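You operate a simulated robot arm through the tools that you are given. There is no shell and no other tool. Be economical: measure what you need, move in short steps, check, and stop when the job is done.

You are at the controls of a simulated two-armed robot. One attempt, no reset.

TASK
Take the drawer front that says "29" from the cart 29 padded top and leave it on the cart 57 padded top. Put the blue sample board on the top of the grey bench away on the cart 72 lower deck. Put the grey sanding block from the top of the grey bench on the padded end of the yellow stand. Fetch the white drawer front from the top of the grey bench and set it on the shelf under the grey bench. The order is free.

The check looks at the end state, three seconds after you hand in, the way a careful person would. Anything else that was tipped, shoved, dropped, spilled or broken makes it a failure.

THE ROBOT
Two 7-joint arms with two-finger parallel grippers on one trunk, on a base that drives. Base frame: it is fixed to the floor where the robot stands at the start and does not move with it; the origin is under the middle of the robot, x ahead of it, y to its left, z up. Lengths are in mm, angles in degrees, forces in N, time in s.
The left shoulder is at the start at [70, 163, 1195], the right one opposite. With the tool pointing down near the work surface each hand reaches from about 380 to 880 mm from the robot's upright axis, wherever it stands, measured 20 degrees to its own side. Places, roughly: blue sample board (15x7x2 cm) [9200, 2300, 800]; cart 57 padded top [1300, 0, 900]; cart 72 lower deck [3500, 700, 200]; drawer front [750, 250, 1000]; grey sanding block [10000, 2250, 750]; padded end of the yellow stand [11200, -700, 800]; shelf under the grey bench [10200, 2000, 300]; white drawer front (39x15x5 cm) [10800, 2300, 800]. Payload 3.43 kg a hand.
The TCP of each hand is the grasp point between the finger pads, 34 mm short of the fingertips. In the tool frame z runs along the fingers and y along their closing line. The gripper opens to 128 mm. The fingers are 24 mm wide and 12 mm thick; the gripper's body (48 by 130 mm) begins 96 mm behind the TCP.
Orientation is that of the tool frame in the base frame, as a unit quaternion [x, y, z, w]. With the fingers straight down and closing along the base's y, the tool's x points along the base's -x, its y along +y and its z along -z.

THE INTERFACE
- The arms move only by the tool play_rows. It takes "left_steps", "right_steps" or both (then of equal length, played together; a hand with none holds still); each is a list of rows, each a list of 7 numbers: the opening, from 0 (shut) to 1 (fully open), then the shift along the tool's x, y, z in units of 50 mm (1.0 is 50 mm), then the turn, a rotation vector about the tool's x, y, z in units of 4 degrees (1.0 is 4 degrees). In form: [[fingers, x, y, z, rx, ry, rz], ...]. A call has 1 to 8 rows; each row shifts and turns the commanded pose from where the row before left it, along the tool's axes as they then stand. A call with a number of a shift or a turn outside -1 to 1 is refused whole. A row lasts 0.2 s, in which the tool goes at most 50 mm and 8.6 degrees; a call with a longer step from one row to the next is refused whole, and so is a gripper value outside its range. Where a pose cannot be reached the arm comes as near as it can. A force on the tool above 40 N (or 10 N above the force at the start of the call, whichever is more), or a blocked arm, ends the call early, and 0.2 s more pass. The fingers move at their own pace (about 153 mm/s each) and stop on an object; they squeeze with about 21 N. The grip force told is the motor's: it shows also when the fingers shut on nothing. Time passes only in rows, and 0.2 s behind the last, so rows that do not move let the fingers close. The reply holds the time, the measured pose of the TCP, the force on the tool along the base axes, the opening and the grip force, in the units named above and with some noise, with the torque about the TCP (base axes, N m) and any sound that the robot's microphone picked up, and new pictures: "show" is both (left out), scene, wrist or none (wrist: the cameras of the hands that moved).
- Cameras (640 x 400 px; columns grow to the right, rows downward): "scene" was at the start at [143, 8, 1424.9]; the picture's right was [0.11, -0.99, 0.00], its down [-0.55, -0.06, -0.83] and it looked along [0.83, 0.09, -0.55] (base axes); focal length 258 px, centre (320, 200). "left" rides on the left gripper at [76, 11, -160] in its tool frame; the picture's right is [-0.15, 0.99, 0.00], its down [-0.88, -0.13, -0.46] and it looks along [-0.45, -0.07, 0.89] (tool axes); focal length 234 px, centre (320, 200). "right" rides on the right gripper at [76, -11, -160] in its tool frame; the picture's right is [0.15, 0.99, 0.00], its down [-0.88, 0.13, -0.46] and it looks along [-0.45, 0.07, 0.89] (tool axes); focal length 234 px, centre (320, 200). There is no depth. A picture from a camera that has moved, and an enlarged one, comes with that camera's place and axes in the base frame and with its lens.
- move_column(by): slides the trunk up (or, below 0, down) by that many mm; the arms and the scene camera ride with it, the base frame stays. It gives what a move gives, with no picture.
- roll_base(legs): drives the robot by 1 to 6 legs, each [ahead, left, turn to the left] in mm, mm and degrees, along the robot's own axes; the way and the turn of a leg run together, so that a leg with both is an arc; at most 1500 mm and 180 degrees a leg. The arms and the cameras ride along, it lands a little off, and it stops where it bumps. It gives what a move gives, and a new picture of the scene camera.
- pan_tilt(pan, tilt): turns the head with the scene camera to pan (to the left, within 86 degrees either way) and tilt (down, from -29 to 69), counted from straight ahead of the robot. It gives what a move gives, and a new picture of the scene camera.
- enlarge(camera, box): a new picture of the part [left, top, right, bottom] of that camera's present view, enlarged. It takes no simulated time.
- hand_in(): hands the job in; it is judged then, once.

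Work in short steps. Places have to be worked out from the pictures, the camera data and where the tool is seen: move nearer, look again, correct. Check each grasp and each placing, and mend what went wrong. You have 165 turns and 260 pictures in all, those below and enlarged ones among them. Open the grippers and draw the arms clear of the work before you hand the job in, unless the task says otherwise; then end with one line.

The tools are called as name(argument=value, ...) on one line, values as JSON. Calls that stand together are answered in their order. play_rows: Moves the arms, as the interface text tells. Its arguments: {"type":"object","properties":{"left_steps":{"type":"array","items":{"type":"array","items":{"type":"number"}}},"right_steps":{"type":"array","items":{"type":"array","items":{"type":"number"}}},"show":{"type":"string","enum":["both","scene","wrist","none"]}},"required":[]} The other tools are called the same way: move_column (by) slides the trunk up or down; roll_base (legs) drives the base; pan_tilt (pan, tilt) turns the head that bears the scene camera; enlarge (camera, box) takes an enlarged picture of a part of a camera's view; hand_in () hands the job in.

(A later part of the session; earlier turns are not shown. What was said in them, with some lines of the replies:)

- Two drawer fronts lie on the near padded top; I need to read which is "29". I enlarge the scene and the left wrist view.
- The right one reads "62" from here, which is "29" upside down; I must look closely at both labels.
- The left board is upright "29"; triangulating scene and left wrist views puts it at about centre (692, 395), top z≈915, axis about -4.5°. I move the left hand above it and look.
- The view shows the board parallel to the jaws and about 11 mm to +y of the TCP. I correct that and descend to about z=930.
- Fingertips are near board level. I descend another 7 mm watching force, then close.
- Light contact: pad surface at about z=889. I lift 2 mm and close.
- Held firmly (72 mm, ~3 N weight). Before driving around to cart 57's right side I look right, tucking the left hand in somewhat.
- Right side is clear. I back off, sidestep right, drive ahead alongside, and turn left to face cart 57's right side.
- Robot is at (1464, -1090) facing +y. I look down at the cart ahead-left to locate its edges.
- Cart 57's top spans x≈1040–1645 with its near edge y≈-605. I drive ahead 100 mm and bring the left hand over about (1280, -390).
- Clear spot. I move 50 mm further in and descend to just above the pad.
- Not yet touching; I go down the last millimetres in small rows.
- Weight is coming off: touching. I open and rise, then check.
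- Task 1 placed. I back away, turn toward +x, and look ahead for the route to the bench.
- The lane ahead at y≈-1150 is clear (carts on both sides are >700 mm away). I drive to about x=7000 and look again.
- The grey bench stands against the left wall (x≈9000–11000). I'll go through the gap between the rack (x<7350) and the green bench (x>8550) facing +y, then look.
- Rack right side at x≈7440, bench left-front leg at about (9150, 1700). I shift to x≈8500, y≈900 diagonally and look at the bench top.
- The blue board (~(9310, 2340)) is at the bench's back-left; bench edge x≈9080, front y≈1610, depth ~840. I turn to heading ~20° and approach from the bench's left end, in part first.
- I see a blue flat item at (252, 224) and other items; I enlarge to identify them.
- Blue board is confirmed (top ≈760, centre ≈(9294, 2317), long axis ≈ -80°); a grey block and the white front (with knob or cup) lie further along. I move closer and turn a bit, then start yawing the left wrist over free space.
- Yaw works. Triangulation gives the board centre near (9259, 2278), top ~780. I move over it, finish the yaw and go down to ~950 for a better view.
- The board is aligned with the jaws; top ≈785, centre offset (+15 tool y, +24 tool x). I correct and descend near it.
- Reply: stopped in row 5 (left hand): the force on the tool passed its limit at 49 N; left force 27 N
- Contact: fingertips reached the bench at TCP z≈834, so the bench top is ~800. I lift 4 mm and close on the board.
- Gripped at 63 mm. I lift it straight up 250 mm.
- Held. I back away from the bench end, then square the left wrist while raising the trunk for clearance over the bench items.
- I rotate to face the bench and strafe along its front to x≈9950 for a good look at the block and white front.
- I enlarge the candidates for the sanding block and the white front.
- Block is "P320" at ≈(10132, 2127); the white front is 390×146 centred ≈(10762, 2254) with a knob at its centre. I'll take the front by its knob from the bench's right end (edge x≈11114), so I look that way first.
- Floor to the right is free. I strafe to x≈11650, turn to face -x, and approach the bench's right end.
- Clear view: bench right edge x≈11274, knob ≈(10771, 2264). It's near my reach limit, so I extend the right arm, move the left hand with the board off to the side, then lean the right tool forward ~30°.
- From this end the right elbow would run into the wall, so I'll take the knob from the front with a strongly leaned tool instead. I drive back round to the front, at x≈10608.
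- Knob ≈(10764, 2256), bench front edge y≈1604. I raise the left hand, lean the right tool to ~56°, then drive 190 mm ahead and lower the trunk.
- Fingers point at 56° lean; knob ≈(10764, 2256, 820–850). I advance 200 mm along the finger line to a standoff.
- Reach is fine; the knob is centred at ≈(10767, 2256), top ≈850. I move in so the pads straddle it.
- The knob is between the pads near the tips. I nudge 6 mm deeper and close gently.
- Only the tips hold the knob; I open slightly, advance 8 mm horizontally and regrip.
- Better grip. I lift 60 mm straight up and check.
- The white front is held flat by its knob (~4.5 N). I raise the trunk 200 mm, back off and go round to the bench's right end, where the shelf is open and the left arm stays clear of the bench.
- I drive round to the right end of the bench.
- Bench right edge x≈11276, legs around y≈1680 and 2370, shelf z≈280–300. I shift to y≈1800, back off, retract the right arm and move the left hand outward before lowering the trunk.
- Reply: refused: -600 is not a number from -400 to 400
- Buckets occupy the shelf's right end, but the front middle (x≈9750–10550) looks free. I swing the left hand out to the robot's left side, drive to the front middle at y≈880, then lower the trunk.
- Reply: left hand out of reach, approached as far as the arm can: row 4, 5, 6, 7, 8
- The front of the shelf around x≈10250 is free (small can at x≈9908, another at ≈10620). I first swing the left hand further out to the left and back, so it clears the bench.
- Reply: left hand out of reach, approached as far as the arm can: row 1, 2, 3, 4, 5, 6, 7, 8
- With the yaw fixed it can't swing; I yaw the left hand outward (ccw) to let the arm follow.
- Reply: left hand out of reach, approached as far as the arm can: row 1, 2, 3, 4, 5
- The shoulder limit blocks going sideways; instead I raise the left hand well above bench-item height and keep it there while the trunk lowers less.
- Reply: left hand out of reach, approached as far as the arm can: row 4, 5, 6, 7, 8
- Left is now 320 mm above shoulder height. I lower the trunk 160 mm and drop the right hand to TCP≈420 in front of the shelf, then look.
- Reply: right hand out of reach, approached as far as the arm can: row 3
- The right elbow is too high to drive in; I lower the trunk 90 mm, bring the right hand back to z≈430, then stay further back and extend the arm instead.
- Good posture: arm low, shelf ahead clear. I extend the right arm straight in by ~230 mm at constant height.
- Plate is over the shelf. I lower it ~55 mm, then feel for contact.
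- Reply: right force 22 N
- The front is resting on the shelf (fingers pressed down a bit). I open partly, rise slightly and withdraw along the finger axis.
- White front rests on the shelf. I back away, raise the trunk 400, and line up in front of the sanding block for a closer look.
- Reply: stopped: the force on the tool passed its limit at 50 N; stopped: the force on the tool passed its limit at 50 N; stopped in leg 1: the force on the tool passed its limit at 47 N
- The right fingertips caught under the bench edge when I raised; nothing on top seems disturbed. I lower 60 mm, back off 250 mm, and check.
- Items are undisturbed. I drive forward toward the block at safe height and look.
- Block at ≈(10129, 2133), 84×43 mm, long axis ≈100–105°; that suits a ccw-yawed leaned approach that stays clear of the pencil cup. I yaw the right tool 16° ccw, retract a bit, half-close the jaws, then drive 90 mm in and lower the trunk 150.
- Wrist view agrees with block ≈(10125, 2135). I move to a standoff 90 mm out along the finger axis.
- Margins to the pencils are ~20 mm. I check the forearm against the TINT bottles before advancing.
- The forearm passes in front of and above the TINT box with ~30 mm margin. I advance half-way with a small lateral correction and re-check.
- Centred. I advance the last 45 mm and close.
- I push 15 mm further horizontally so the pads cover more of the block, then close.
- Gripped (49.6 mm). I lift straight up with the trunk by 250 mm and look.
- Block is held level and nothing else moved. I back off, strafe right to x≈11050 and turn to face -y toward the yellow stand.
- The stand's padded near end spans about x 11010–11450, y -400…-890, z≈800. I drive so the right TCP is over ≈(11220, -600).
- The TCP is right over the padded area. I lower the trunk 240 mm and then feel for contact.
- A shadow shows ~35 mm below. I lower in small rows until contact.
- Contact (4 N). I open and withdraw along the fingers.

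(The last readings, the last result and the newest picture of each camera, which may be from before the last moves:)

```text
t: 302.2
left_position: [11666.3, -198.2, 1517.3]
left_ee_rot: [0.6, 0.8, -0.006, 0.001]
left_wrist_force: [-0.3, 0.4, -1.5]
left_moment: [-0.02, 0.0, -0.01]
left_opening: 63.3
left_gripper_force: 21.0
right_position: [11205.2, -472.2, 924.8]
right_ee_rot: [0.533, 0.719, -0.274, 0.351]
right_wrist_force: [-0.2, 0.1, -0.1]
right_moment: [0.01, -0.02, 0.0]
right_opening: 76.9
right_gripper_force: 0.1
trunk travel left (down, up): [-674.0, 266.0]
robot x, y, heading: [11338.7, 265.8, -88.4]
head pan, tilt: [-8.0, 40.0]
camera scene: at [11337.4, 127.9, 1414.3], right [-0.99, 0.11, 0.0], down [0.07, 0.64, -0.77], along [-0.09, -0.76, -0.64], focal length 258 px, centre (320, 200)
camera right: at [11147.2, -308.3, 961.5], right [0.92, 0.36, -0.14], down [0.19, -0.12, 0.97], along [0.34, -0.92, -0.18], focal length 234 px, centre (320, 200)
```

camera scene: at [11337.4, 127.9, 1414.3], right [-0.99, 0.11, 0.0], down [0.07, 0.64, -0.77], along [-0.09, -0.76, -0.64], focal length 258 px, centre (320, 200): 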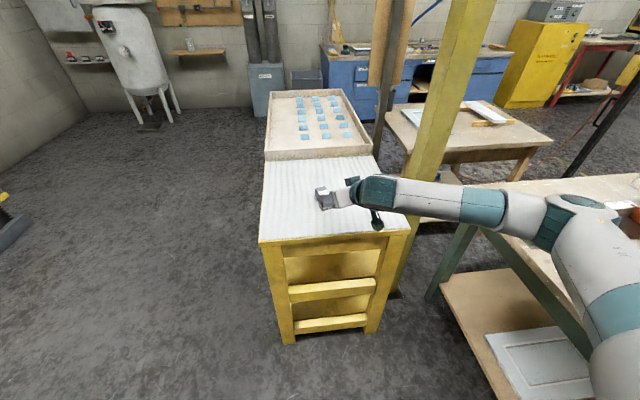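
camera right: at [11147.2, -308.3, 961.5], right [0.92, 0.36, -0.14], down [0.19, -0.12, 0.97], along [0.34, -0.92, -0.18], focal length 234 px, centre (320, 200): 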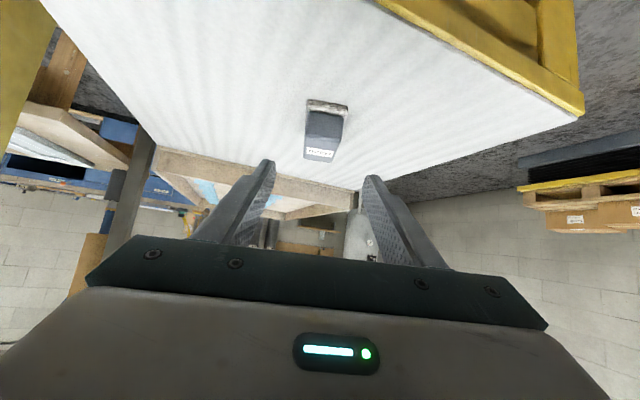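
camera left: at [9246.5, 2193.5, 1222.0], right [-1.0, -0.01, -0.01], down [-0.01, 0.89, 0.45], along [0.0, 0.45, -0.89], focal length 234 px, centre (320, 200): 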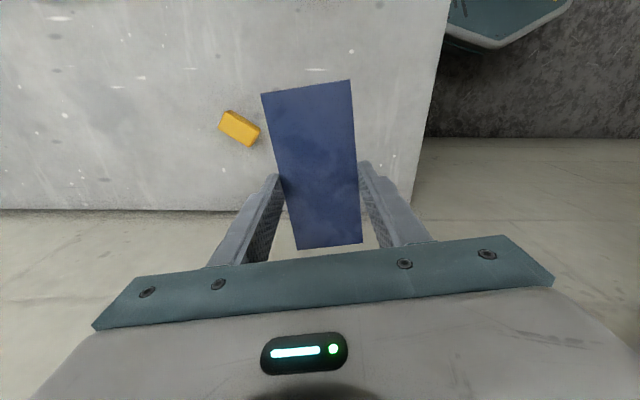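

Block is on the padded end. With the blue board still in the left hand I raise the trunk and drive back west between the benches.

move_column(by=150)

roll_base(legs=[[-590, 0, 0], [0, 0, -91.5], [1500, 0, 0], [1430, 0, 0], [0, 0, 90]])

pan_tilt(pan=0, tilt=25)

```text
t: 304.0
left_position: [11666.0, -197.5, 1666.0]
left_ee_rot: [0.6, 0.8, -0.007, 0.0]
left_wrist_force: [0.8, -1.3, -0.4]
left_moment: [-0.01, 0.0, -0.02]
left_opening: 63.6
left_gripper_force: 20.7
right_position: [11205.0, -472.6, 1073.9]
right_ee_rot: [0.534, 0.72, -0.273, 0.35]
right_wrist_force: [-0.3, 0.2, -0.4]
right_moment: [0.01, 0.01, -0.02]
right_opening: 76.7
right_gripper_force: 0.1
trunk travel left (down, up): [-824.0, 116.0]
robot x, y, heading: [11343.5, 265.9, -88.5]
head pan, tilt: [-8.0, 40.0]
```

```text
t: 328.8
left_position: [8707.9, 391.0, 1667.1]
left_ee_rot: [0.611, 0.792, -0.006, 0.001]
left_wrist_force: [0.7, 0.3, -1.1]
left_moment: [-0.02, 0.04, 0.01]
left_opening: 63.3
left_gripper_force: 21.5
right_position: [8239.9, 128.2, 1074.5]
right_ee_rot: [0.542, 0.713, -0.277, 0.348]
right_wrist_force: [0.6, 0.5, 0.4]
right_moment: [-0.02, -0.02, 0.01]
right_opening: 76.9
right_gripper_force: 0.0
trunk travel left (down, up): [-824.0, 116.0]
robot x, y, heading: [8394.2, 862.8, -89.9]
head pan, tilt: [-8.0, 40.0]
camera scene: at [8391.6, 724.8, 1564.9], right [-0.99, 0.14, 0.0], down [0.09, 0.64, -0.77], along [-0.11, -0.76, -0.64], focal length 258 px, centre (320, 200)
```

scene: 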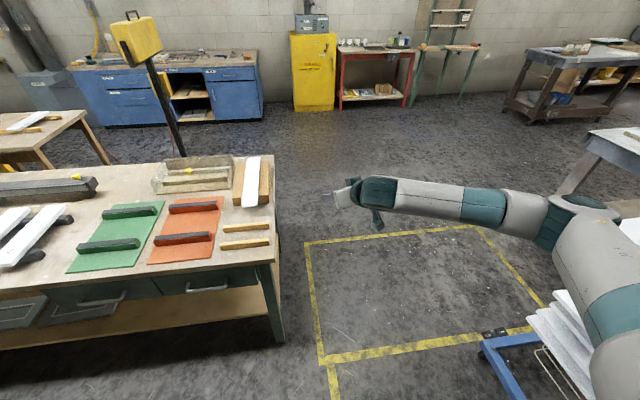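

```text
t: 329.6
left_position: [8705.3, 390.8, 1667.4]
left_ee_rot: [0.61, 0.792, -0.006, 0.001]
left_wrist_force: [-0.2, -0.5, -0.9]
left_moment: [0.0, 0.03, -0.01]
left_opening: 63.4
left_gripper_force: 21.1
right_position: [8238.6, 127.9, 1073.9]
right_ee_rot: [0.543, 0.712, -0.278, 0.348]
right_wrist_force: [1.0, 0.1, 0.0]
right_moment: [-0.03, -0.02, -0.01]
right_opening: 77.0
right_gripper_force: 0.1
trunk travel left (down, up): [-824.0, 116.0]
robot x, y, heading: [8394.8, 862.5, -90.2]
head pan, tilt: [0.0, 25.0]
camera scene: at [8403.8, 716.8, 1588.1], right [-1.0, 0.0, 0.0], down [0.0, 0.42, -0.91], along [0.0, -0.91, -0.42], focal length 258 px, centre (320, 200)
```

scene: 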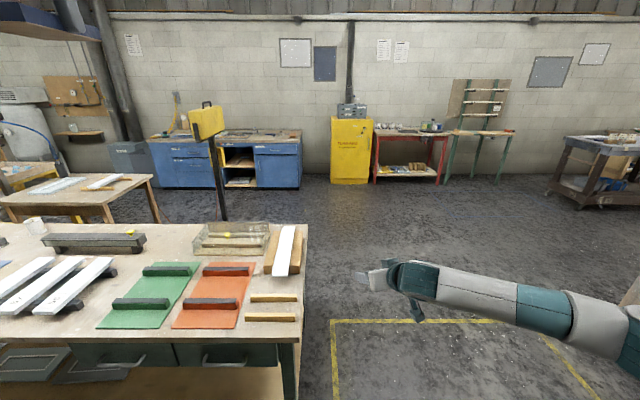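

I strafe 280 mm to center in the gap, then drive ahead to y≈-1150 and turn to face west.

roll_base(legs=[[0, -280, 0], [1100, 0, 0], [900, 0, 0], [0, 0, -90]])

pan_tilt(pan=0, tilt=15)

```text
t: 344.9
left_position: [7643.9, -1445.9, 1667.9]
left_ee_rot: [0.992, 0.126, -0.006, -0.002]
left_wrist_force: [0.3, 0.1, -1.3]
left_moment: [0.0, 0.02, 0.03]
left_opening: 63.4
left_gripper_force: 20.9
right_position: [7383.0, -978.7, 1072.6]
right_ee_rot: [0.888, 0.118, -0.442, 0.049]
right_wrist_force: [-0.2, -0.2, 0.2]
right_moment: [-0.01, 0.0, 0.0]
right_opening: 76.7
right_gripper_force: 0.1
trunk travel left (down, up): [-824.0, 116.0]
robot x, y, heading: [8113.0, -1143.9, 179.7]
head pan, tilt: [0.0, 25.0]
camera scene: at [7977.1, -1141.2, 1587.6], right [0.01, 1.0, 0.0], down [0.42, 0.0, -0.91], along [-0.91, 0.01, -0.42], focal length 258 px, centre (320, 200)
```

scene: 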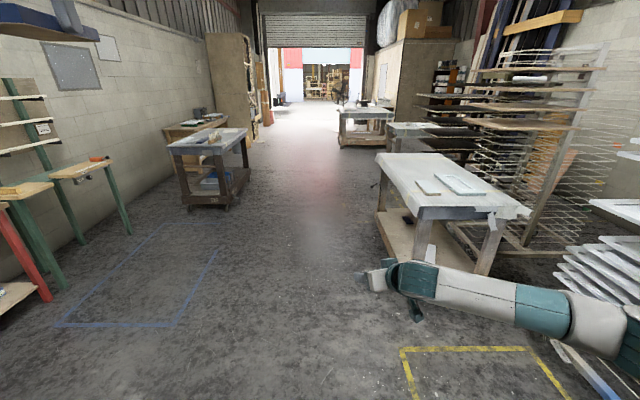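

```text
t: 345.6
left_position: [7643.8, -1445.5, 1667.6]
left_ee_rot: [0.992, 0.127, -0.004, -0.002]
left_wrist_force: [0.0, -0.2, -0.6]
left_moment: [0.0, -0.05, 0.01]
left_opening: 63.2
left_gripper_force: 21.1
right_position: [7384.6, -979.0, 1073.7]
right_ee_rot: [0.888, 0.118, -0.442, 0.049]
right_wrist_force: [0.6, -0.3, -0.7]
right_moment: [-0.01, 0.01, -0.02]
right_opening: 76.6
right_gripper_force: 0.0
trunk travel left (down, up): [-824.0, 116.0]
robot x, y, heading: [8115.1, -1140.9, 179.6]
head pan, tilt: [0.0, 15.0]
camera scene: at [7975.8, -1140.8, 1603.8], right [0.01, 1.0, 0.0], down [0.26, 0.0, -0.97], along [-0.97, 0.01, -0.26], focal length 258 px, centre (320, 200)
```

scene: 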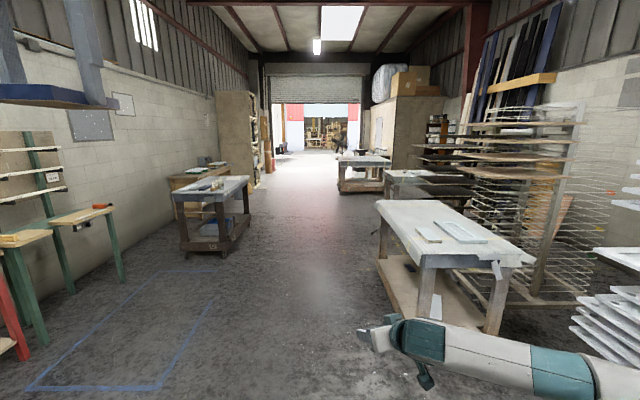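

The lane is clear. I drive west to x≈4400.

roll_base(legs=[[1500, 0, 0.4], [1500, 0, 0], [700, 0, 0]])

pan_tilt(pan=-45, tilt=25)

```text
t: 363.6
left_position: [3938.5, -1431.9, 1667.8]
left_ee_rot: [0.992, 0.128, -0.006, -0.003]
left_wrist_force: [0.3, -0.5, -0.1]
left_moment: [0.03, 0.04, -0.02]
left_opening: 63.2
left_gripper_force: 21.1
right_position: [3672.8, -967.4, 1073.6]
right_ee_rot: [0.887, 0.12, -0.443, 0.051]
right_wrist_force: [-0.3, -0.5, 0.4]
right_moment: [0.0, 0.02, 0.01]
right_opening: 76.8
right_gripper_force: 0.2
trunk travel left (down, up): [-824.0, 116.0]
robot x, y, heading: [4406.8, -1121.6, 179.7]
head pan, tilt: [0.0, 15.0]
camera scene: at [4267.3, -1126.4, 1604.0], right [0.0, 1.0, 0.0], down [0.26, 0.0, -0.97], along [-0.97, 0.0, -0.26], focal length 258 px, centre (320, 200)
```

scene: 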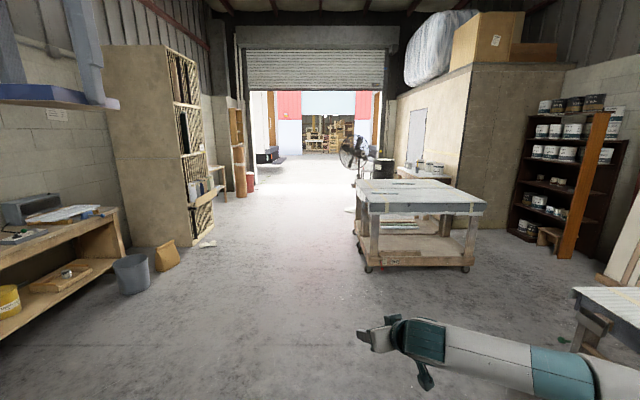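

```text
t: 364.7
left_position: [3936.6, -1433.4, 1668.5]
left_ee_rot: [0.992, 0.128, -0.005, -0.002]
left_wrist_force: [0.3, 0.5, -0.8]
left_moment: [-0.01, 0.03, -0.02]
left_opening: 63.3
left_gripper_force: 21.2
right_position: [3673.8, -967.1, 1074.1]
right_ee_rot: [0.888, 0.119, -0.442, 0.05]
right_wrist_force: [0.1, 0.6, -0.5]
right_moment: [-0.02, 0.01, 0.02]
right_opening: 76.8
right_gripper_force: 0.1
trunk travel left (down, up): [-824.0, 116.0]
robot x, y, heading: [4405.1, -1124.8, 180.0]
head pan, tilt: [-45.0, 25.0]
camera scene: at [4294.9, -1061.3, 1587.7], right [0.71, 0.71, 0.0], down [0.3, -0.3, -0.91], along [-0.64, 0.64, -0.42], focal length 258 px, centre (320, 200)
```

scene: 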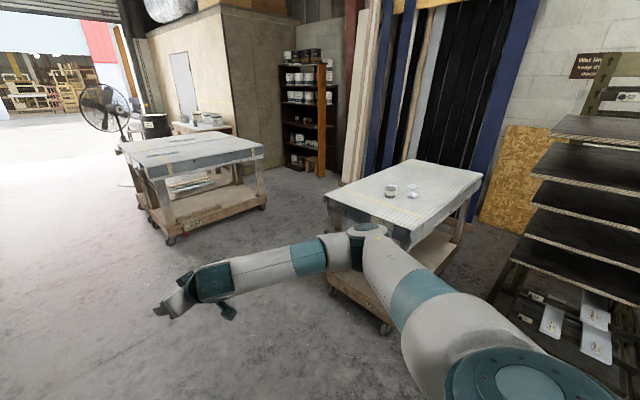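

The cart ahead-right has small items on top and a label on its deck edge; I enlarge the label.

enlarge(camera="scene", box=[330, 260, 430, 340])

enlarge(camera="scene", box=[110, 130, 500, 340])

```text
5.00 times, centred on (380, 300) of scene
camera zoom: at [4294.9, -1061.3, 1587.7], right [0.71, 0.71, 0.0], down [0.3, -0.3, -0.91], along [-0.64, 0.64, -0.42], focal length 1290 px, centre (20, -300)
```

zoom: 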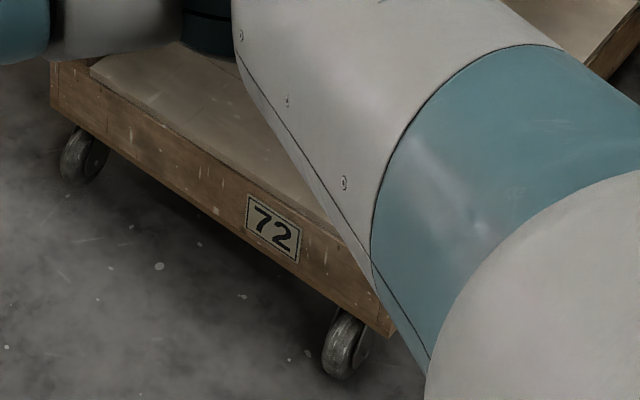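

```text
1.64 times, centred on (305, 235) of scene
camera zoom: at [4294.9, -1061.3, 1587.7], right [0.71, 0.71, 0.0], down [0.3, -0.3, -0.91], along [-0.64, 0.64, -0.42], focal length 423 px, centre (345, 143)
```

zoom: 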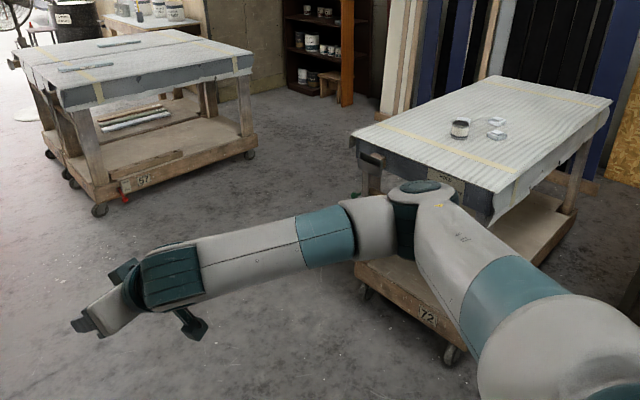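

Cart 72 confirmed (and 57 too). Its deck's near edge is at y≈85, x≈3200–3830. I drive to x≈3700 and turn to face it, then reshape both arms: left squared, right vertical and retracted.

roll_base(legs=[[700, 0, 0], [0, 0, -90]])

play_rows(right_steps=[[0.6, 0.2, 0, -0.6, 0, 1, 0], [0.6, 0.2, 0, -0.6, 0, 1, 0], [0.6, 0.2, 0, -0.6, 0, 1, 0], [0.6, 0.3, 0, -0.3, 0, 1, 0], [0.6, 0.3, 0, 0, 0, 1, 0], [0.6, 0.3, 0, 0, 0, 1, 0], [0.6, 0.3, 0, 0, 0, 1, 0], [0.6, 0.3, 0, 0, 0, 1, 0]], left_steps=[[0, 0, -0.3, 0.6, 0, 0, 0.5], [0, 0, -0.3, 0.6, 0, 0, 0.5], [0, 0, -0.3, 0.6, 0, 0, 0.5], [0, 0, -0.3, 0.6, 0, 0, 0.5], [0, 0, -0.3, 0.6, 0, 0, 0.5], [0, 0, -0.3, 0.6, 0, 0, 0.5], [0, 0, -0.3, 0.6, 0, 0, 0.5], [0, 0, 0, 0.6, 0, 0, 0.2]], show="none")

pan_tilt(pan=10, tilt=30)

```text
t: 372.3
left_position: [3391.7, -658.9, 1666.9]
left_ee_rot: [0.797, -0.604, -0.001, -0.006]
left_wrist_force: [-0.6, -0.3, -1.0]
left_moment: [-0.05, 0.0, 0.0]
left_opening: 63.3
left_gripper_force: 20.5
right_position: [3854.4, -388.1, 1073.2]
right_ee_rot: [0.716, -0.537, -0.35, -0.275]
right_wrist_force: [0.2, -0.1, 0.0]
right_moment: [-0.01, 0.03, -0.01]
right_opening: 76.9
right_gripper_force: 0.0
trunk travel left (down, up): [-824.0, 116.0]
robot x, y, heading: [3708.0, -1123.1, 90.8]
head pan, tilt: [-45.0, 25.0]
camera scene: at [3775.7, -1008.8, 1587.7], right [0.72, -0.7, 0.0], down [-0.29, -0.3, -0.91], along [0.63, 0.65, -0.42], focal length 258 px, centre (320, 200)
```

scene: 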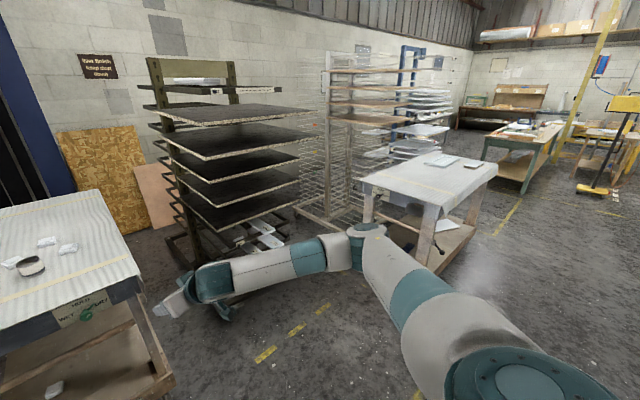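

```text
t: 374.1
left_position: [3493.8, -637.9, 1426.7]
left_ee_rot: [0.712, -0.702, -0.002, -0.005]
left_wrist_force: [-0.2, 0.0, -1.1]
left_moment: [-0.03, -0.03, 0.0]
left_opening: 63.4
left_gripper_force: 21.5
right_position: [3896.5, -541.0, 1081.3]
right_ee_rot: [0.786, -0.592, -0.138, -0.115]
right_wrist_force: [-1.0, 0.3, -0.2]
right_moment: [-0.04, -0.04, -0.01]
right_opening: 76.7
right_gripper_force: 0.2
trunk travel left (down, up): [-824.0, 116.0]
robot x, y, heading: [3711.0, -1125.2, 90.6]
head pan, tilt: [-45.0, 25.0]
```

```text
t: 375.4
left_position: [3493.8, -638.2, 1428.4]
left_ee_rot: [0.713, -0.701, -0.003, -0.005]
left_wrist_force: [-0.1, 0.5, -1.5]
left_moment: [-0.03, -0.01, -0.02]
left_opening: 63.8
left_gripper_force: 21.1
right_position: [3898.3, -541.6, 1082.5]
right_ee_rot: [0.786, -0.591, -0.139, -0.115]
right_wrist_force: [0.8, 0.2, -0.3]
right_moment: [0.01, 0.0, -0.01]
right_opening: 76.7
right_gripper_force: 0.1
trunk travel left (down, up): [-824.0, 116.0]
robot x, y, heading: [3710.5, -1121.7, 90.7]
head pan, tilt: [10.0, 30.0]
camera scene: at [3694.7, -985.8, 1579.7], right [0.98, 0.19, 0.0], down [0.09, -0.49, -0.87], along [-0.16, 0.85, -0.5], focal length 258 px, centre (320, 200)
```

scene: 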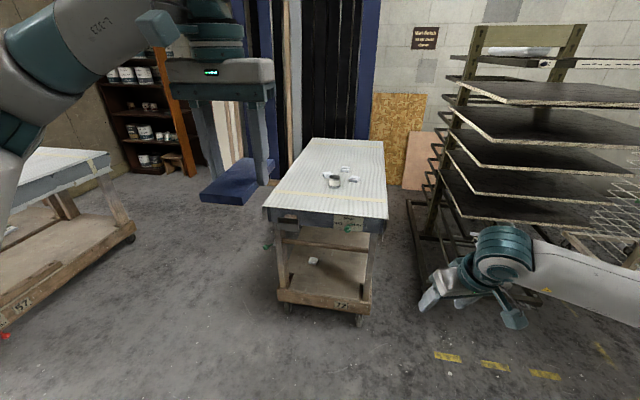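

I enlarge the cart's near end: there seems to be a small item on the deck and a crossbar.

enlarge(camera="scene", box=[250, 180, 400, 330])

```text
2.67 times, centred on (325, 255) of scene
camera zoom: at [3694.7, -985.8, 1579.7], right [0.98, 0.19, 0.0], down [0.09, -0.49, -0.87], along [-0.16, 0.85, -0.5], focal length 688 px, centre (307, 53)
```

zoom: 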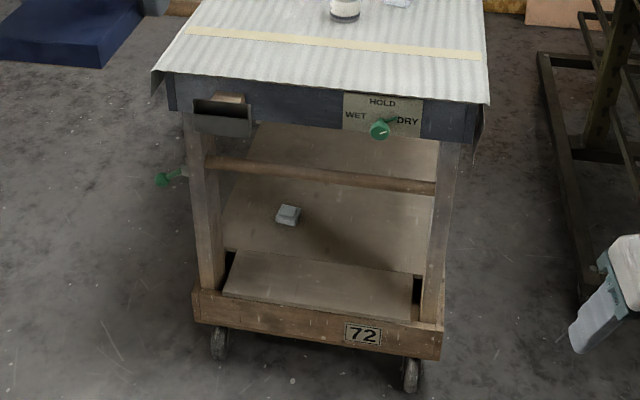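

Deck near edge y≈88, crossbar at z≈650 leaves ~420 mm of opening; deck is free around (3515, 230) apart from a small item at (3376, 424). I lower the left hand relative to the shoulder and make the right tool vertical and retracted.

play_rows(right_steps=[[0.6, 0.36, 0, 0, 0, 1, 0], [0.6, 0.36, 0, 0, 0, 1, 0], [0.6, 0.36, 0, 0, 0, 1, 0], [0.6, 0.36, 0, 0, 0, 1, 0], [0.6, 0.36, 0, 0, 0, 1, 0], [0.6, 0.36, 0, 0, 0, 0.3, 0], [0.6, 0.36, 0, 0, 0, 0, 0], [0.6, 0.2, 0, 0, 0, 0, 0]], left_steps=[[0, 0, 0, 0.9, 0, 0, 0], [0, 0, 0, 0.9, 0, 0, 0], [0, 0, 0, 0.9, 0, 0, 0], [0, 0, 0, 0.9, 0, 0, 0], [0, 0, 0, 0.9, 0, 0, 0], [0, 0, 0, 0.9, 0, 0, 0], [0, 0, 0, 0.9, 0, 0, 0], [0, 0, 0, 0.9, 0, 0, 0]], show="none")

play_rows(left_steps=[[0, -0.9, 0, 0, 0, 0, 0], [0, -0.9, 0, 0, 0, 0, 0], [0, -0.9, 0, 0, 0, 0, 0], [0, -0.9, 0, 0, 0, 0, 0], [0, -0.9, 0, 0, 0, 0, 0], [0, -0.9, 0, 0, 0, 0, 0], [0, -0.5, 0, 0, 0, 0, 0]], show="none")

move_column(by=-400)

pan_tilt(pan=10, tilt=25)

```text
t: 377.2
left_position: [3496.9, -635.1, 1068.6]
left_ee_rot: [0.713, -0.702, -0.001, -0.006]
left_wrist_force: [-0.5, 0.4, -0.9]
left_moment: [-0.02, -0.01, 0.01]
left_opening: 63.4
left_gripper_force: 20.4
right_position: [3934.7, -670.7, 1061.6]
right_ee_rot: [0.798, -0.603, 0.009, -0.005]
right_wrist_force: [-0.7, 0.3, 0.8]
right_moment: [0.0, 0.0, 0.0]
right_opening: 76.9
right_gripper_force: 0.1
trunk travel left (down, up): [-824.0, 116.0]
robot x, y, heading: [3708.8, -1125.4, 90.7]
head pan, tilt: [10.0, 30.0]
```

```text
t: 378.8
left_position: [3493.7, -339.3, 1070.3]
left_ee_rot: [0.713, -0.701, -0.002, -0.005]
left_wrist_force: [0.2, -0.7, -1.1]
left_moment: [-0.02, 0.0, -0.01]
left_opening: 63.4
left_gripper_force: 21.0
right_position: [3935.1, -670.0, 1061.3]
right_ee_rot: [0.798, -0.603, 0.007, -0.004]
right_wrist_force: [-0.5, 0.0, -0.2]
right_moment: [-0.01, 0.04, -0.01]
right_opening: 76.8
right_gripper_force: 0.0
trunk travel left (down, up): [-824.0, 116.0]
robot x, y, heading: [3709.4, -1124.0, 90.9]
head pan, tilt: [10.0, 30.0]
```

```text
t: 382.6
left_position: [3493.5, -339.4, 671.8]
left_ee_rot: [0.712, -0.702, -0.003, -0.004]
left_wrist_force: [0.2, 1.0, -1.3]
left_moment: [-0.01, -0.03, -0.03]
left_opening: 63.2
left_gripper_force: 20.7
right_position: [3934.1, -671.8, 661.0]
right_ee_rot: [0.798, -0.603, 0.007, -0.005]
right_wrist_force: [-0.5, 0.4, 1.1]
right_moment: [0.0, 0.01, -0.02]
right_opening: 76.8
right_gripper_force: 0.1
trunk travel left (down, up): [-424.0, 516.0]
robot x, y, heading: [3705.2, -1125.6, 91.1]
head pan, tilt: [10.0, 30.0]
```

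```text
t: 383.2
left_position: [3492.0, -339.4, 671.4]
left_ee_rot: [0.712, -0.702, -0.002, -0.004]
left_wrist_force: [0.2, 0.6, -1.8]
left_moment: [-0.04, 0.0, 0.02]
left_opening: 63.3
left_gripper_force: 20.8
right_position: [3935.0, -670.4, 660.3]
right_ee_rot: [0.797, -0.603, 0.007, -0.004]
right_wrist_force: [0.2, 0.1, 0.5]
right_moment: [0.0, 0.02, 0.03]
right_opening: 76.8
right_gripper_force: 0.0
trunk travel left (down, up): [-424.0, 516.0]
robot x, y, heading: [3705.8, -1123.9, 90.9]
head pan, tilt: [10.0, 25.0]
camera scene: at [3694.6, -984.3, 1187.6], right [0.98, 0.19, 0.0], down [0.08, -0.42, -0.91], along [-0.17, 0.89, -0.42], focal length 258 px, centre (320, 200)
```

scene: 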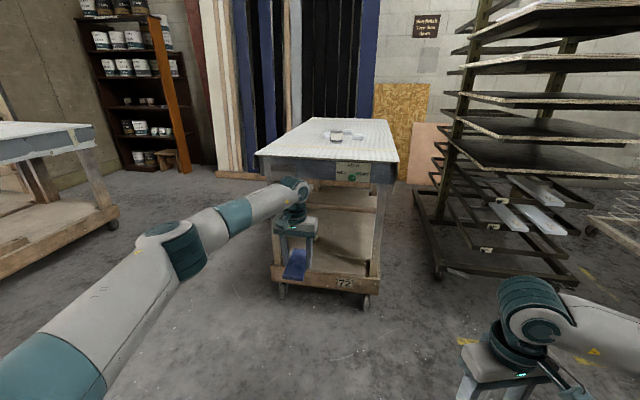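

Posture is good. I lower the trunk another 360 mm outside the cart and look at the opening from lower down.

move_column(by=-360)

pan_tilt(pan=12, tilt=18)

enlarge(camera="scene", box=[200, 120, 440, 320])

```text
t: 386.8
left_position: [3493.7, -339.2, 311.3]
left_ee_rot: [0.713, -0.702, -0.002, -0.004]
left_wrist_force: [0.2, 1.0, -1.6]
left_moment: [0.0, -0.01, 0.0]
left_opening: 63.3
left_gripper_force: 21.1
right_position: [3933.5, -670.5, 301.5]
right_ee_rot: [0.797, -0.604, 0.007, -0.004]
right_wrist_force: [-0.6, 0.3, -0.1]
right_moment: [-0.02, 0.0, 0.02]
right_opening: 77.0
right_gripper_force: 0.2
trunk travel left (down, up): [-64.0, 876.0]
robot x, y, heading: [3711.8, -1122.1, 90.8]
head pan, tilt: [10.0, 25.0]
```

```text
t: 387.4
left_position: [3494.2, -340.5, 311.9]
left_ee_rot: [0.712, -0.702, -0.002, -0.005]
left_wrist_force: [0.2, 0.5, -0.6]
left_moment: [-0.03, 0.05, 0.02]
left_opening: 63.4
left_gripper_force: 20.9
right_position: [3934.1, -670.5, 301.7]
right_ee_rot: [0.798, -0.603, 0.008, -0.004]
right_wrist_force: [-0.3, -0.3, 0.7]
right_moment: [0.02, 0.01, -0.02]
right_opening: 76.9
right_gripper_force: 0.1
trunk travel left (down, up): [-64.0, 876.0]
robot x, y, heading: [3705.8, -1122.8, 90.8]
head pan, tilt: [12.0, 18.0]
camera scene: at [3691.2, -983.9, 838.9], right [0.98, 0.22, 0.0], down [0.07, -0.3, -0.95], along [-0.21, 0.93, -0.31], focal length 258 px, centre (320, 200)
```

scene: 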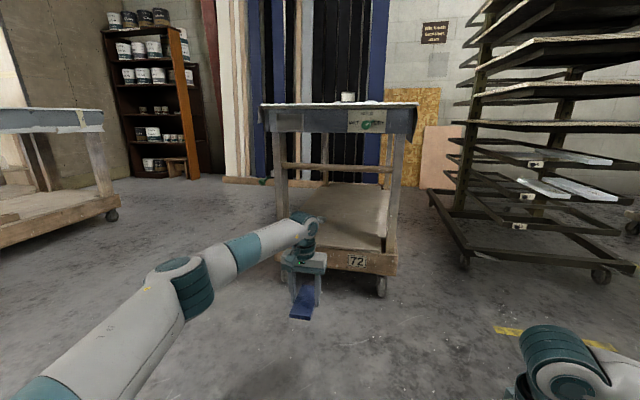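

```text
2.00 times, centred on (320, 220) of scene
camera zoom: at [3691.2, -983.9, 838.9], right [0.98, 0.22, 0.0], down [0.07, -0.3, -0.95], along [-0.21, 0.93, -0.31], focal length 516 px, centre (320, 160)
```

zoom: 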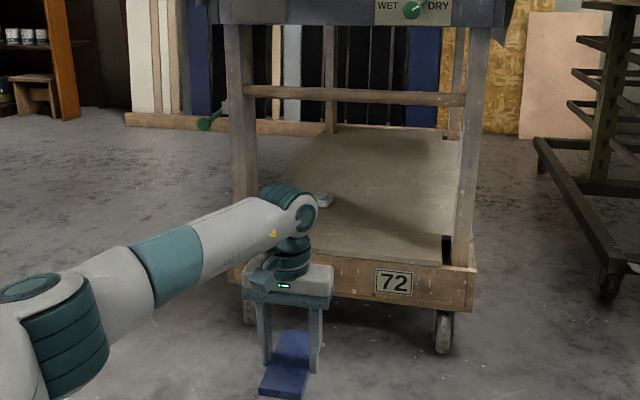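

Crossbar underside (~590) is too close to my wrist height at the near end. The long west side should be open, so I'll place from there: strafe west, turn to face +x, then strafe north to y≈600 keeping clear of the cart.

roll_base(legs=[[0, 1450, 0], [0, 0, -91], [0, 900, 0]])

pan_tilt(pan=15, tilt=18)

```text
t: 402.8
left_position: [3028.9, -48.0, 311.1]
left_ee_rot: [-0.006, 1.0, -0.001, 0.005]
left_wrist_force: [-1.0, 0.6, -1.5]
left_moment: [0.02, 0.05, 0.0]
left_opening: 63.2
left_gripper_force: 21.5
right_position: [2695.4, -486.9, 302.2]
right_ee_rot: [-0.136, 0.991, -0.009, -0.002]
right_wrist_force: [0.3, 0.3, 0.6]
right_moment: [0.02, -0.02, -0.01]
right_opening: 76.7
right_gripper_force: 0.1
trunk travel left (down, up): [-64.0, 876.0]
robot x, y, heading: [2244.0, -255.0, 0.9]
head pan, tilt: [12.0, 18.0]
camera scene: at [2389.5, -239.6, 839.0], right [0.22, -0.98, 0.0], down [-0.3, -0.07, -0.95], along [0.93, 0.21, -0.31], focal length 258 px, centre (320, 200)
```

scene: 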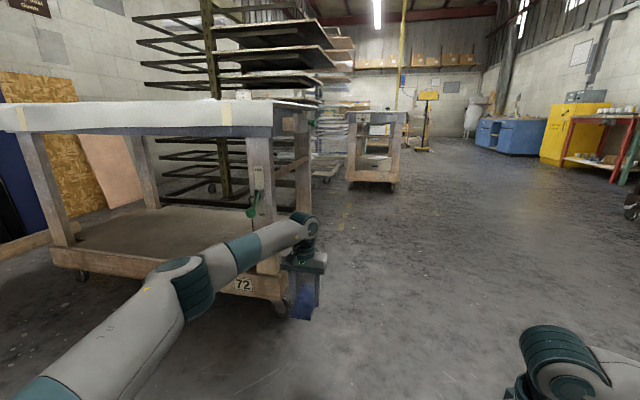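

```text
t: 403.5
left_position: [3028.5, -47.3, 311.1]
left_ee_rot: [-0.005, 1.0, -0.002, 0.005]
left_wrist_force: [-1.3, 0.1, 0.0]
left_moment: [-0.02, 0.0, -0.02]
left_opening: 63.4
left_gripper_force: 20.7
right_position: [2695.6, -488.0, 301.2]
right_ee_rot: [-0.136, 0.991, -0.008, -0.002]
right_wrist_force: [0.1, -0.2, -0.4]
right_moment: [-0.01, 0.0, -0.02]
right_opening: 77.0
right_gripper_force: 0.1
trunk travel left (down, up): [-64.0, 876.0]
robot x, y, heading: [2243.1, -257.8, 0.5]
head pan, tilt: [15.0, 18.0]
camera scene: at [2388.3, -234.9, 839.0], right [0.27, -0.96, 0.0], down [-0.3, -0.08, -0.95], along [0.92, 0.25, -0.31], focal length 258 px, centre (320, 200)
```

scene: 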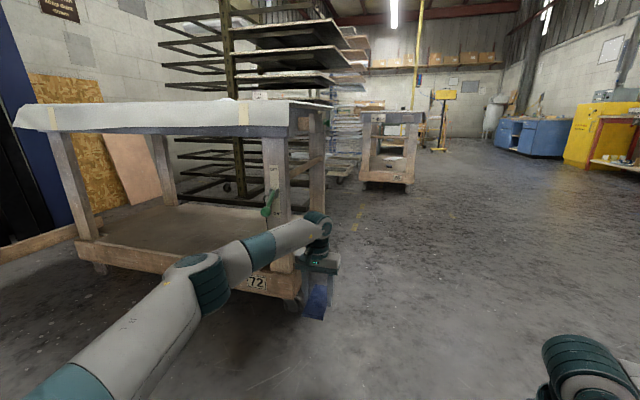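

The long west side is open (no rail), deck edge x≈3250. I strafe north ~800 mm.

roll_base(legs=[[0, 800, 0]])

pan_tilt(pan=10, tilt=28)

```text
t: 407.8
left_position: [3017.0, 760.7, 310.5]
left_ee_rot: [-0.008, 1.0, -0.002, 0.005]
left_wrist_force: [0.1, 0.0, -1.2]
left_moment: [0.0, 0.01, -0.02]
left_opening: 63.5
left_gripper_force: 20.8
right_position: [2686.9, 319.6, 301.5]
right_ee_rot: [-0.139, 0.99, -0.008, -0.002]
right_wrist_force: [0.0, -0.3, 0.4]
right_moment: [0.01, 0.02, -0.01]
right_opening: 76.6
right_gripper_force: 0.0
trunk travel left (down, up): [-64.0, 876.0]
robot x, y, heading: [2239.9, 549.5, 0.7]
head pan, tilt: [15.0, 18.0]
camera scene: at [2378.5, 569.9, 839.0], right [0.27, -0.96, 0.0], down [-0.3, -0.08, -0.95], along [0.91, 0.26, -0.31], focal length 258 px, centre (320, 200)
```

scene: 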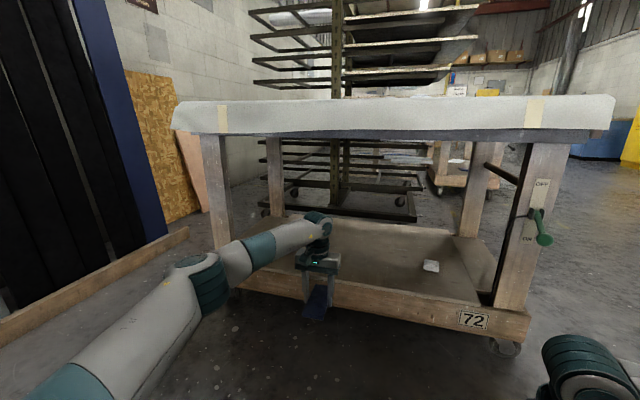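

```text
t: 408.5
left_position: [3018.8, 760.6, 311.4]
left_ee_rot: [-0.008, 1.0, -0.002, 0.006]
left_wrist_force: [0.0, -0.5, -1.4]
left_moment: [0.01, -0.01, 0.0]
left_opening: 63.2
left_gripper_force: 21.2
right_position: [2687.5, 319.5, 300.4]
right_ee_rot: [-0.137, 0.991, -0.008, -0.003]
right_wrist_force: [-0.3, -0.6, 0.5]
right_moment: [-0.03, 0.02, 0.01]
right_opening: 77.1
right_gripper_force: 0.0
trunk travel left (down, up): [-64.0, 876.0]
robot x, y, heading: [2232.4, 545.3, 0.7]
head pan, tilt: [10.0, 28.0]
camera scene: at [2378.3, 561.6, 822.9], right [0.19, -0.98, 0.0], down [-0.46, -0.09, -0.88], along [0.87, 0.17, -0.47], focal length 258 px, centre (320, 200)
```

scene: 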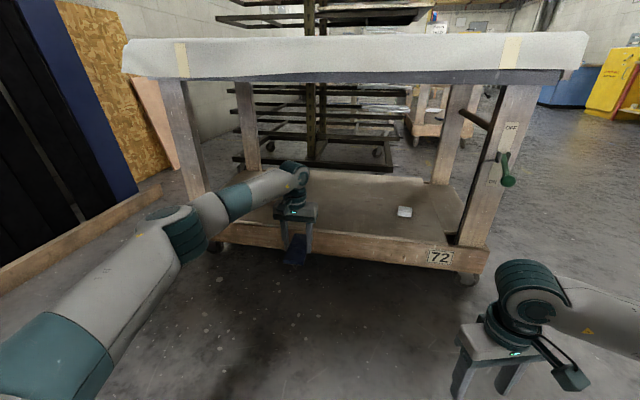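

Deck is free there; board bottom (≈275) clears the rim (≈230). I drive ahead 350 mm to bring the board over the deck.

roll_base(legs=[[200, 0, 0], [155, 0, 0]])

play_rows(left_steps=[[0, 0, 0, 0, 0, 0, 0]], show="wrist")

```text
t: 411.1
left_position: [3370.0, 767.0, 311.0]
left_ee_rot: [-0.009, 1.0, -0.001, 0.006]
left_wrist_force: [0.4, -0.5, -0.5]
left_moment: [0.0, 0.04, 0.0]
left_opening: 63.5
left_gripper_force: 20.8
right_position: [3040.2, 325.8, 301.4]
right_ee_rot: [-0.139, 0.99, -0.008, -0.003]
right_wrist_force: [0.9, 0.3, -0.2]
right_moment: [0.0, -0.01, 0.01]
right_opening: 76.9
right_gripper_force: 0.0
trunk travel left (down, up): [-64.0, 876.0]
robot x, y, heading: [2584.6, 548.3, 0.7]
head pan, tilt: [10.0, 28.0]
camera scene: at [2731.1, 567.5, 822.8], right [0.19, -0.98, 0.0], down [-0.46, -0.09, -0.88], along [0.87, 0.17, -0.47], focal length 258 px, centre (320, 200)
```

scene: 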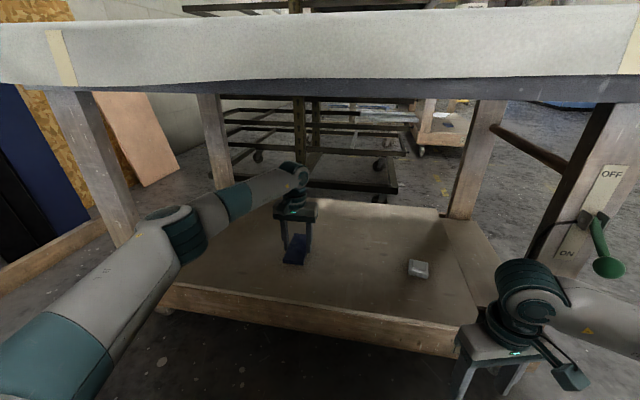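

```text
t: 411.5
left_position: [3370.5, 767.4, 310.8]
left_ee_rot: [-0.009, 1.0, -0.002, 0.005]
left_wrist_force: [0.5, -0.1, -1.3]
left_moment: [0.0, -0.01, 0.0]
left_opening: 63.6
left_gripper_force: 20.4
right_position: [3039.4, 326.6, 301.2]
right_ee_rot: [-0.138, 0.99, -0.009, -0.003]
right_wrist_force: [-0.2, 0.1, -0.7]
right_moment: [0.01, -0.01, -0.02]
right_opening: 76.9
right_gripper_force: 0.0
trunk travel left (down, up): [-64.0, 876.0]
robot x, y, heading: [2589.7, 550.7, 0.7]
head pan, tilt: [10.0, 28.0]
camera left: at [3292.0, 776.9, 469.9], right [0.13, 0.99, 0.0], down [0.88, -0.11, 0.46], along [0.46, -0.06, -0.89], focal length 234 px, centre (320, 200)
```

left: 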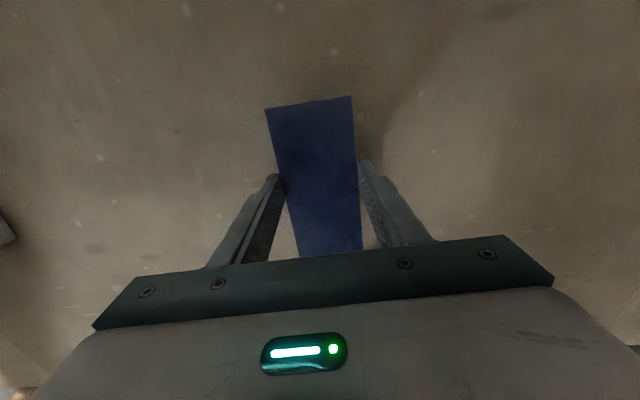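

Board is well over the deck. I lower gently until contact.

play_rows(left_steps=[[0, 0, 0, 0.3, 0, 0, 0], [0, 0, 0, 0.2, 0, 0, 0], [0, 0, 0, 0, 0, 0, 0]], show="none")

play_rows(left_steps=[[0, 0, 0, 0.14, 0, 0, 0], [0, 0, 0, 0, 0, 0, 0]], show="none")

```text
t: 412.3
left_position: [3371.7, 766.3, 286.2]
left_ee_rot: [-0.008, 1.0, -0.002, 0.006]
left_wrist_force: [0.2, -0.1, -0.1]
left_moment: [0.06, 0.08, -0.04]
left_opening: 63.5
left_gripper_force: 20.9
right_position: [3040.8, 326.0, 301.8]
right_ee_rot: [-0.14, 0.99, -0.008, -0.002]
right_wrist_force: [0.5, -0.4, 0.4]
right_moment: [0.0, -0.03, -0.01]
right_opening: 76.6
right_gripper_force: 0.0
trunk travel left (down, up): [-64.0, 876.0]
robot x, y, heading: [2585.1, 548.7, 0.7]
head pan, tilt: [10.0, 28.0]
```

```text
t: 412.9
left_position: [3371.6, 766.6, 284.4]
left_ee_rot: [-0.009, 1.0, -0.002, 0.008]
left_wrist_force: [1.7, 2.2, 23.7]
left_moment: [0.38, 0.3, 0.01]
left_opening: 63.6
left_gripper_force: 21.5
right_position: [3040.3, 325.0, 302.9]
right_ee_rot: [-0.14, 0.99, -0.008, -0.001]
right_wrist_force: [-0.1, -0.7, 0.3]
right_moment: [0.01, -0.01, 0.03]
right_opening: 76.9
right_gripper_force: 0.0
trunk travel left (down, up): [-64.0, 876.0]
robot x, y, heading: [2589.1, 546.7, 1.0]
head pan, tilt: [10.0, 28.0]
```

Firm contact (24 N) at TCP 284. I release after backing off 4 mm and rise to clear.

play_rows(left_steps=[[0, 0, 0, -0.1, 0, 0, 0], [0.8, 0, 0, 0, 0, 0, 0], [0.8, 0, 0, 0, 0, 0, 0], [0.8, 0, 0, -0.5, 0, 0, 0], [0.8, 0, 0, -0.5, 0, 0, 0]], show="both")

```text
t: 414.1
left_position: [3369.6, 767.6, 333.9]
left_ee_rot: [-0.009, 1.0, -0.002, 0.005]
left_wrist_force: [0.4, 0.5, -0.4]
left_moment: [0.02, -0.02, 0.0]
left_opening: 102.6
left_gripper_force: 0.0
right_position: [3040.3, 326.1, 302.0]
right_ee_rot: [-0.14, 0.99, -0.008, -0.002]
right_wrist_force: [-0.4, 0.2, 0.0]
right_moment: [-0.01, 0.01, 0.02]
right_opening: 76.8
right_gripper_force: 0.0
trunk travel left (down, up): [-64.0, 876.0]
robot x, y, heading: [2584.7, 551.2, 1.1]
head pan, tilt: [10.0, 28.0]
camera scene: at [2731.0, 567.6, 822.8], right [0.19, -0.98, 0.0], down [-0.46, -0.09, -0.88], along [0.87, 0.17, -0.47], focal length 258 px, centre (320, 200)
camera left: at [3291.4, 777.4, 492.6], right [0.13, 0.99, 0.0], down [0.88, -0.11, 0.46], along [0.46, -0.06, -0.89], focal length 234 px, centre (320, 200)
```

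scene: 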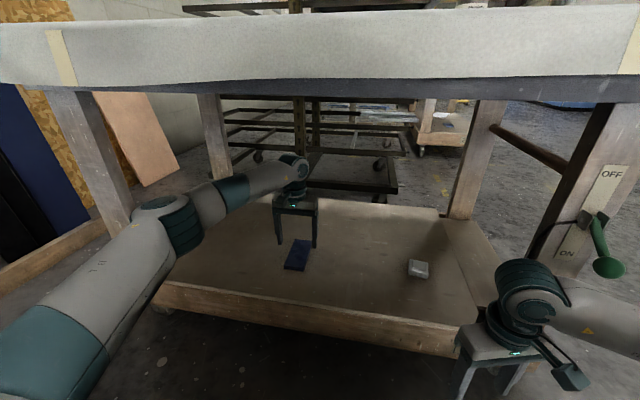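
left: 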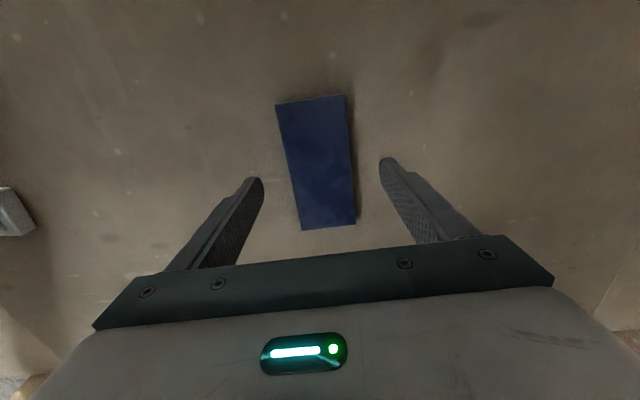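

The board lies flat on cart 72's lower deck. I open the grippers fully and back out.

roll_base(legs=[[-400, 0, 0]])

play_rows(left_steps=[[1, 0, 0, 0, 0, 0, 0], [1, 0, 0, 0, 0, 0, 0]], right_steps=[[1, 0, 0, 0, 0, 0, 0], [1, 0, 0, 0, 0, 0, 0]], show="scene")

```text
t: 416.6
left_position: [2969.5, 760.3, 332.4]
left_ee_rot: [-0.008, 1.0, -0.002, 0.005]
left_wrist_force: [-0.1, -0.7, -0.1]
left_moment: [0.0, 0.01, -0.01]
left_opening: 102.5
left_gripper_force: 0.1
right_position: [2640.9, 319.8, 300.9]
right_ee_rot: [-0.138, 0.99, -0.009, -0.003]
right_wrist_force: [0.6, 0.6, 0.0]
right_moment: [-0.01, 0.05, -0.05]
right_opening: 76.8
right_gripper_force: 0.0
trunk travel left (down, up): [-64.0, 876.0]
robot x, y, heading: [2186.9, 543.7, 1.0]
head pan, tilt: [10.0, 28.0]
camera scene: at [2331.7, 561.0, 822.8], right [0.19, -0.98, 0.0], down [-0.46, -0.09, -0.88], along [0.87, 0.17, -0.47], focal length 258 px, centre (320, 200)
```

scene: 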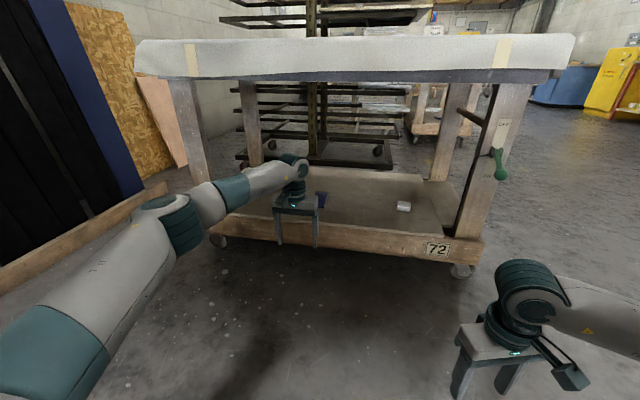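

```text
t: 417.2
left_position: [2970.9, 759.8, 334.4]
left_ee_rot: [-0.008, 1.0, -0.001, 0.005]
left_wrist_force: [-0.2, 1.0, 0.3]
left_moment: [0.01, -0.01, 0.0]
left_opening: 128.2
left_gripper_force: 0.0
right_position: [2641.2, 317.7, 301.6]
right_ee_rot: [-0.138, 0.99, -0.009, -0.002]
right_wrist_force: [-0.3, 0.3, 0.4]
right_moment: [0.0, -0.01, 0.03]
right_opening: 127.9
right_gripper_force: 0.1
trunk travel left (down, up): [-64.0, 876.0]
robot x, y, heading: [2189.4, 549.4, 0.7]
head pan, tilt: [10.0, 28.0]
camera scene: at [2331.6, 561.0, 822.8], right [0.19, -0.98, 0.0], down [-0.46, -0.09, -0.88], along [0.87, 0.17, -0.47], focal length 258 px, centre (320, 200)
```

scene: 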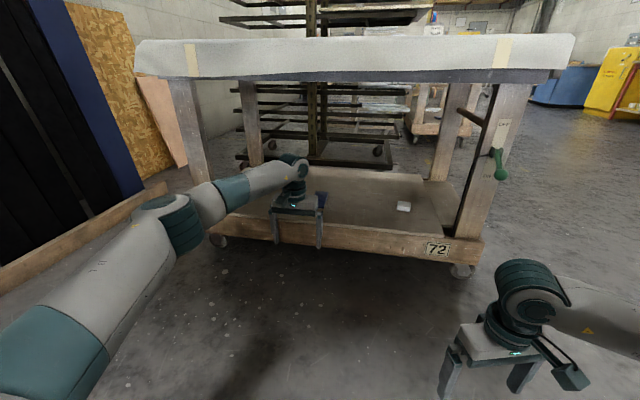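

All four items are placed, the arms are clear and both grippers are open. I hand the job in.

hand_in()

```text
The job is handed in.
```

All four items are in their places and the job is handed in: the "29" front on cart 57's padded top, the blue board on cart 72's lower deck, the sanding block on the padded end of the yellow stand, and the white front on the shelf under the grey bench. While I was leaving the shelf, the right fingertips caught under the grey bench edge at about 50 N and were dragged about 100 mm along it; nothing on the bench looked tipped or moved afterwards, and I did not measure whether the bench itself shifted.
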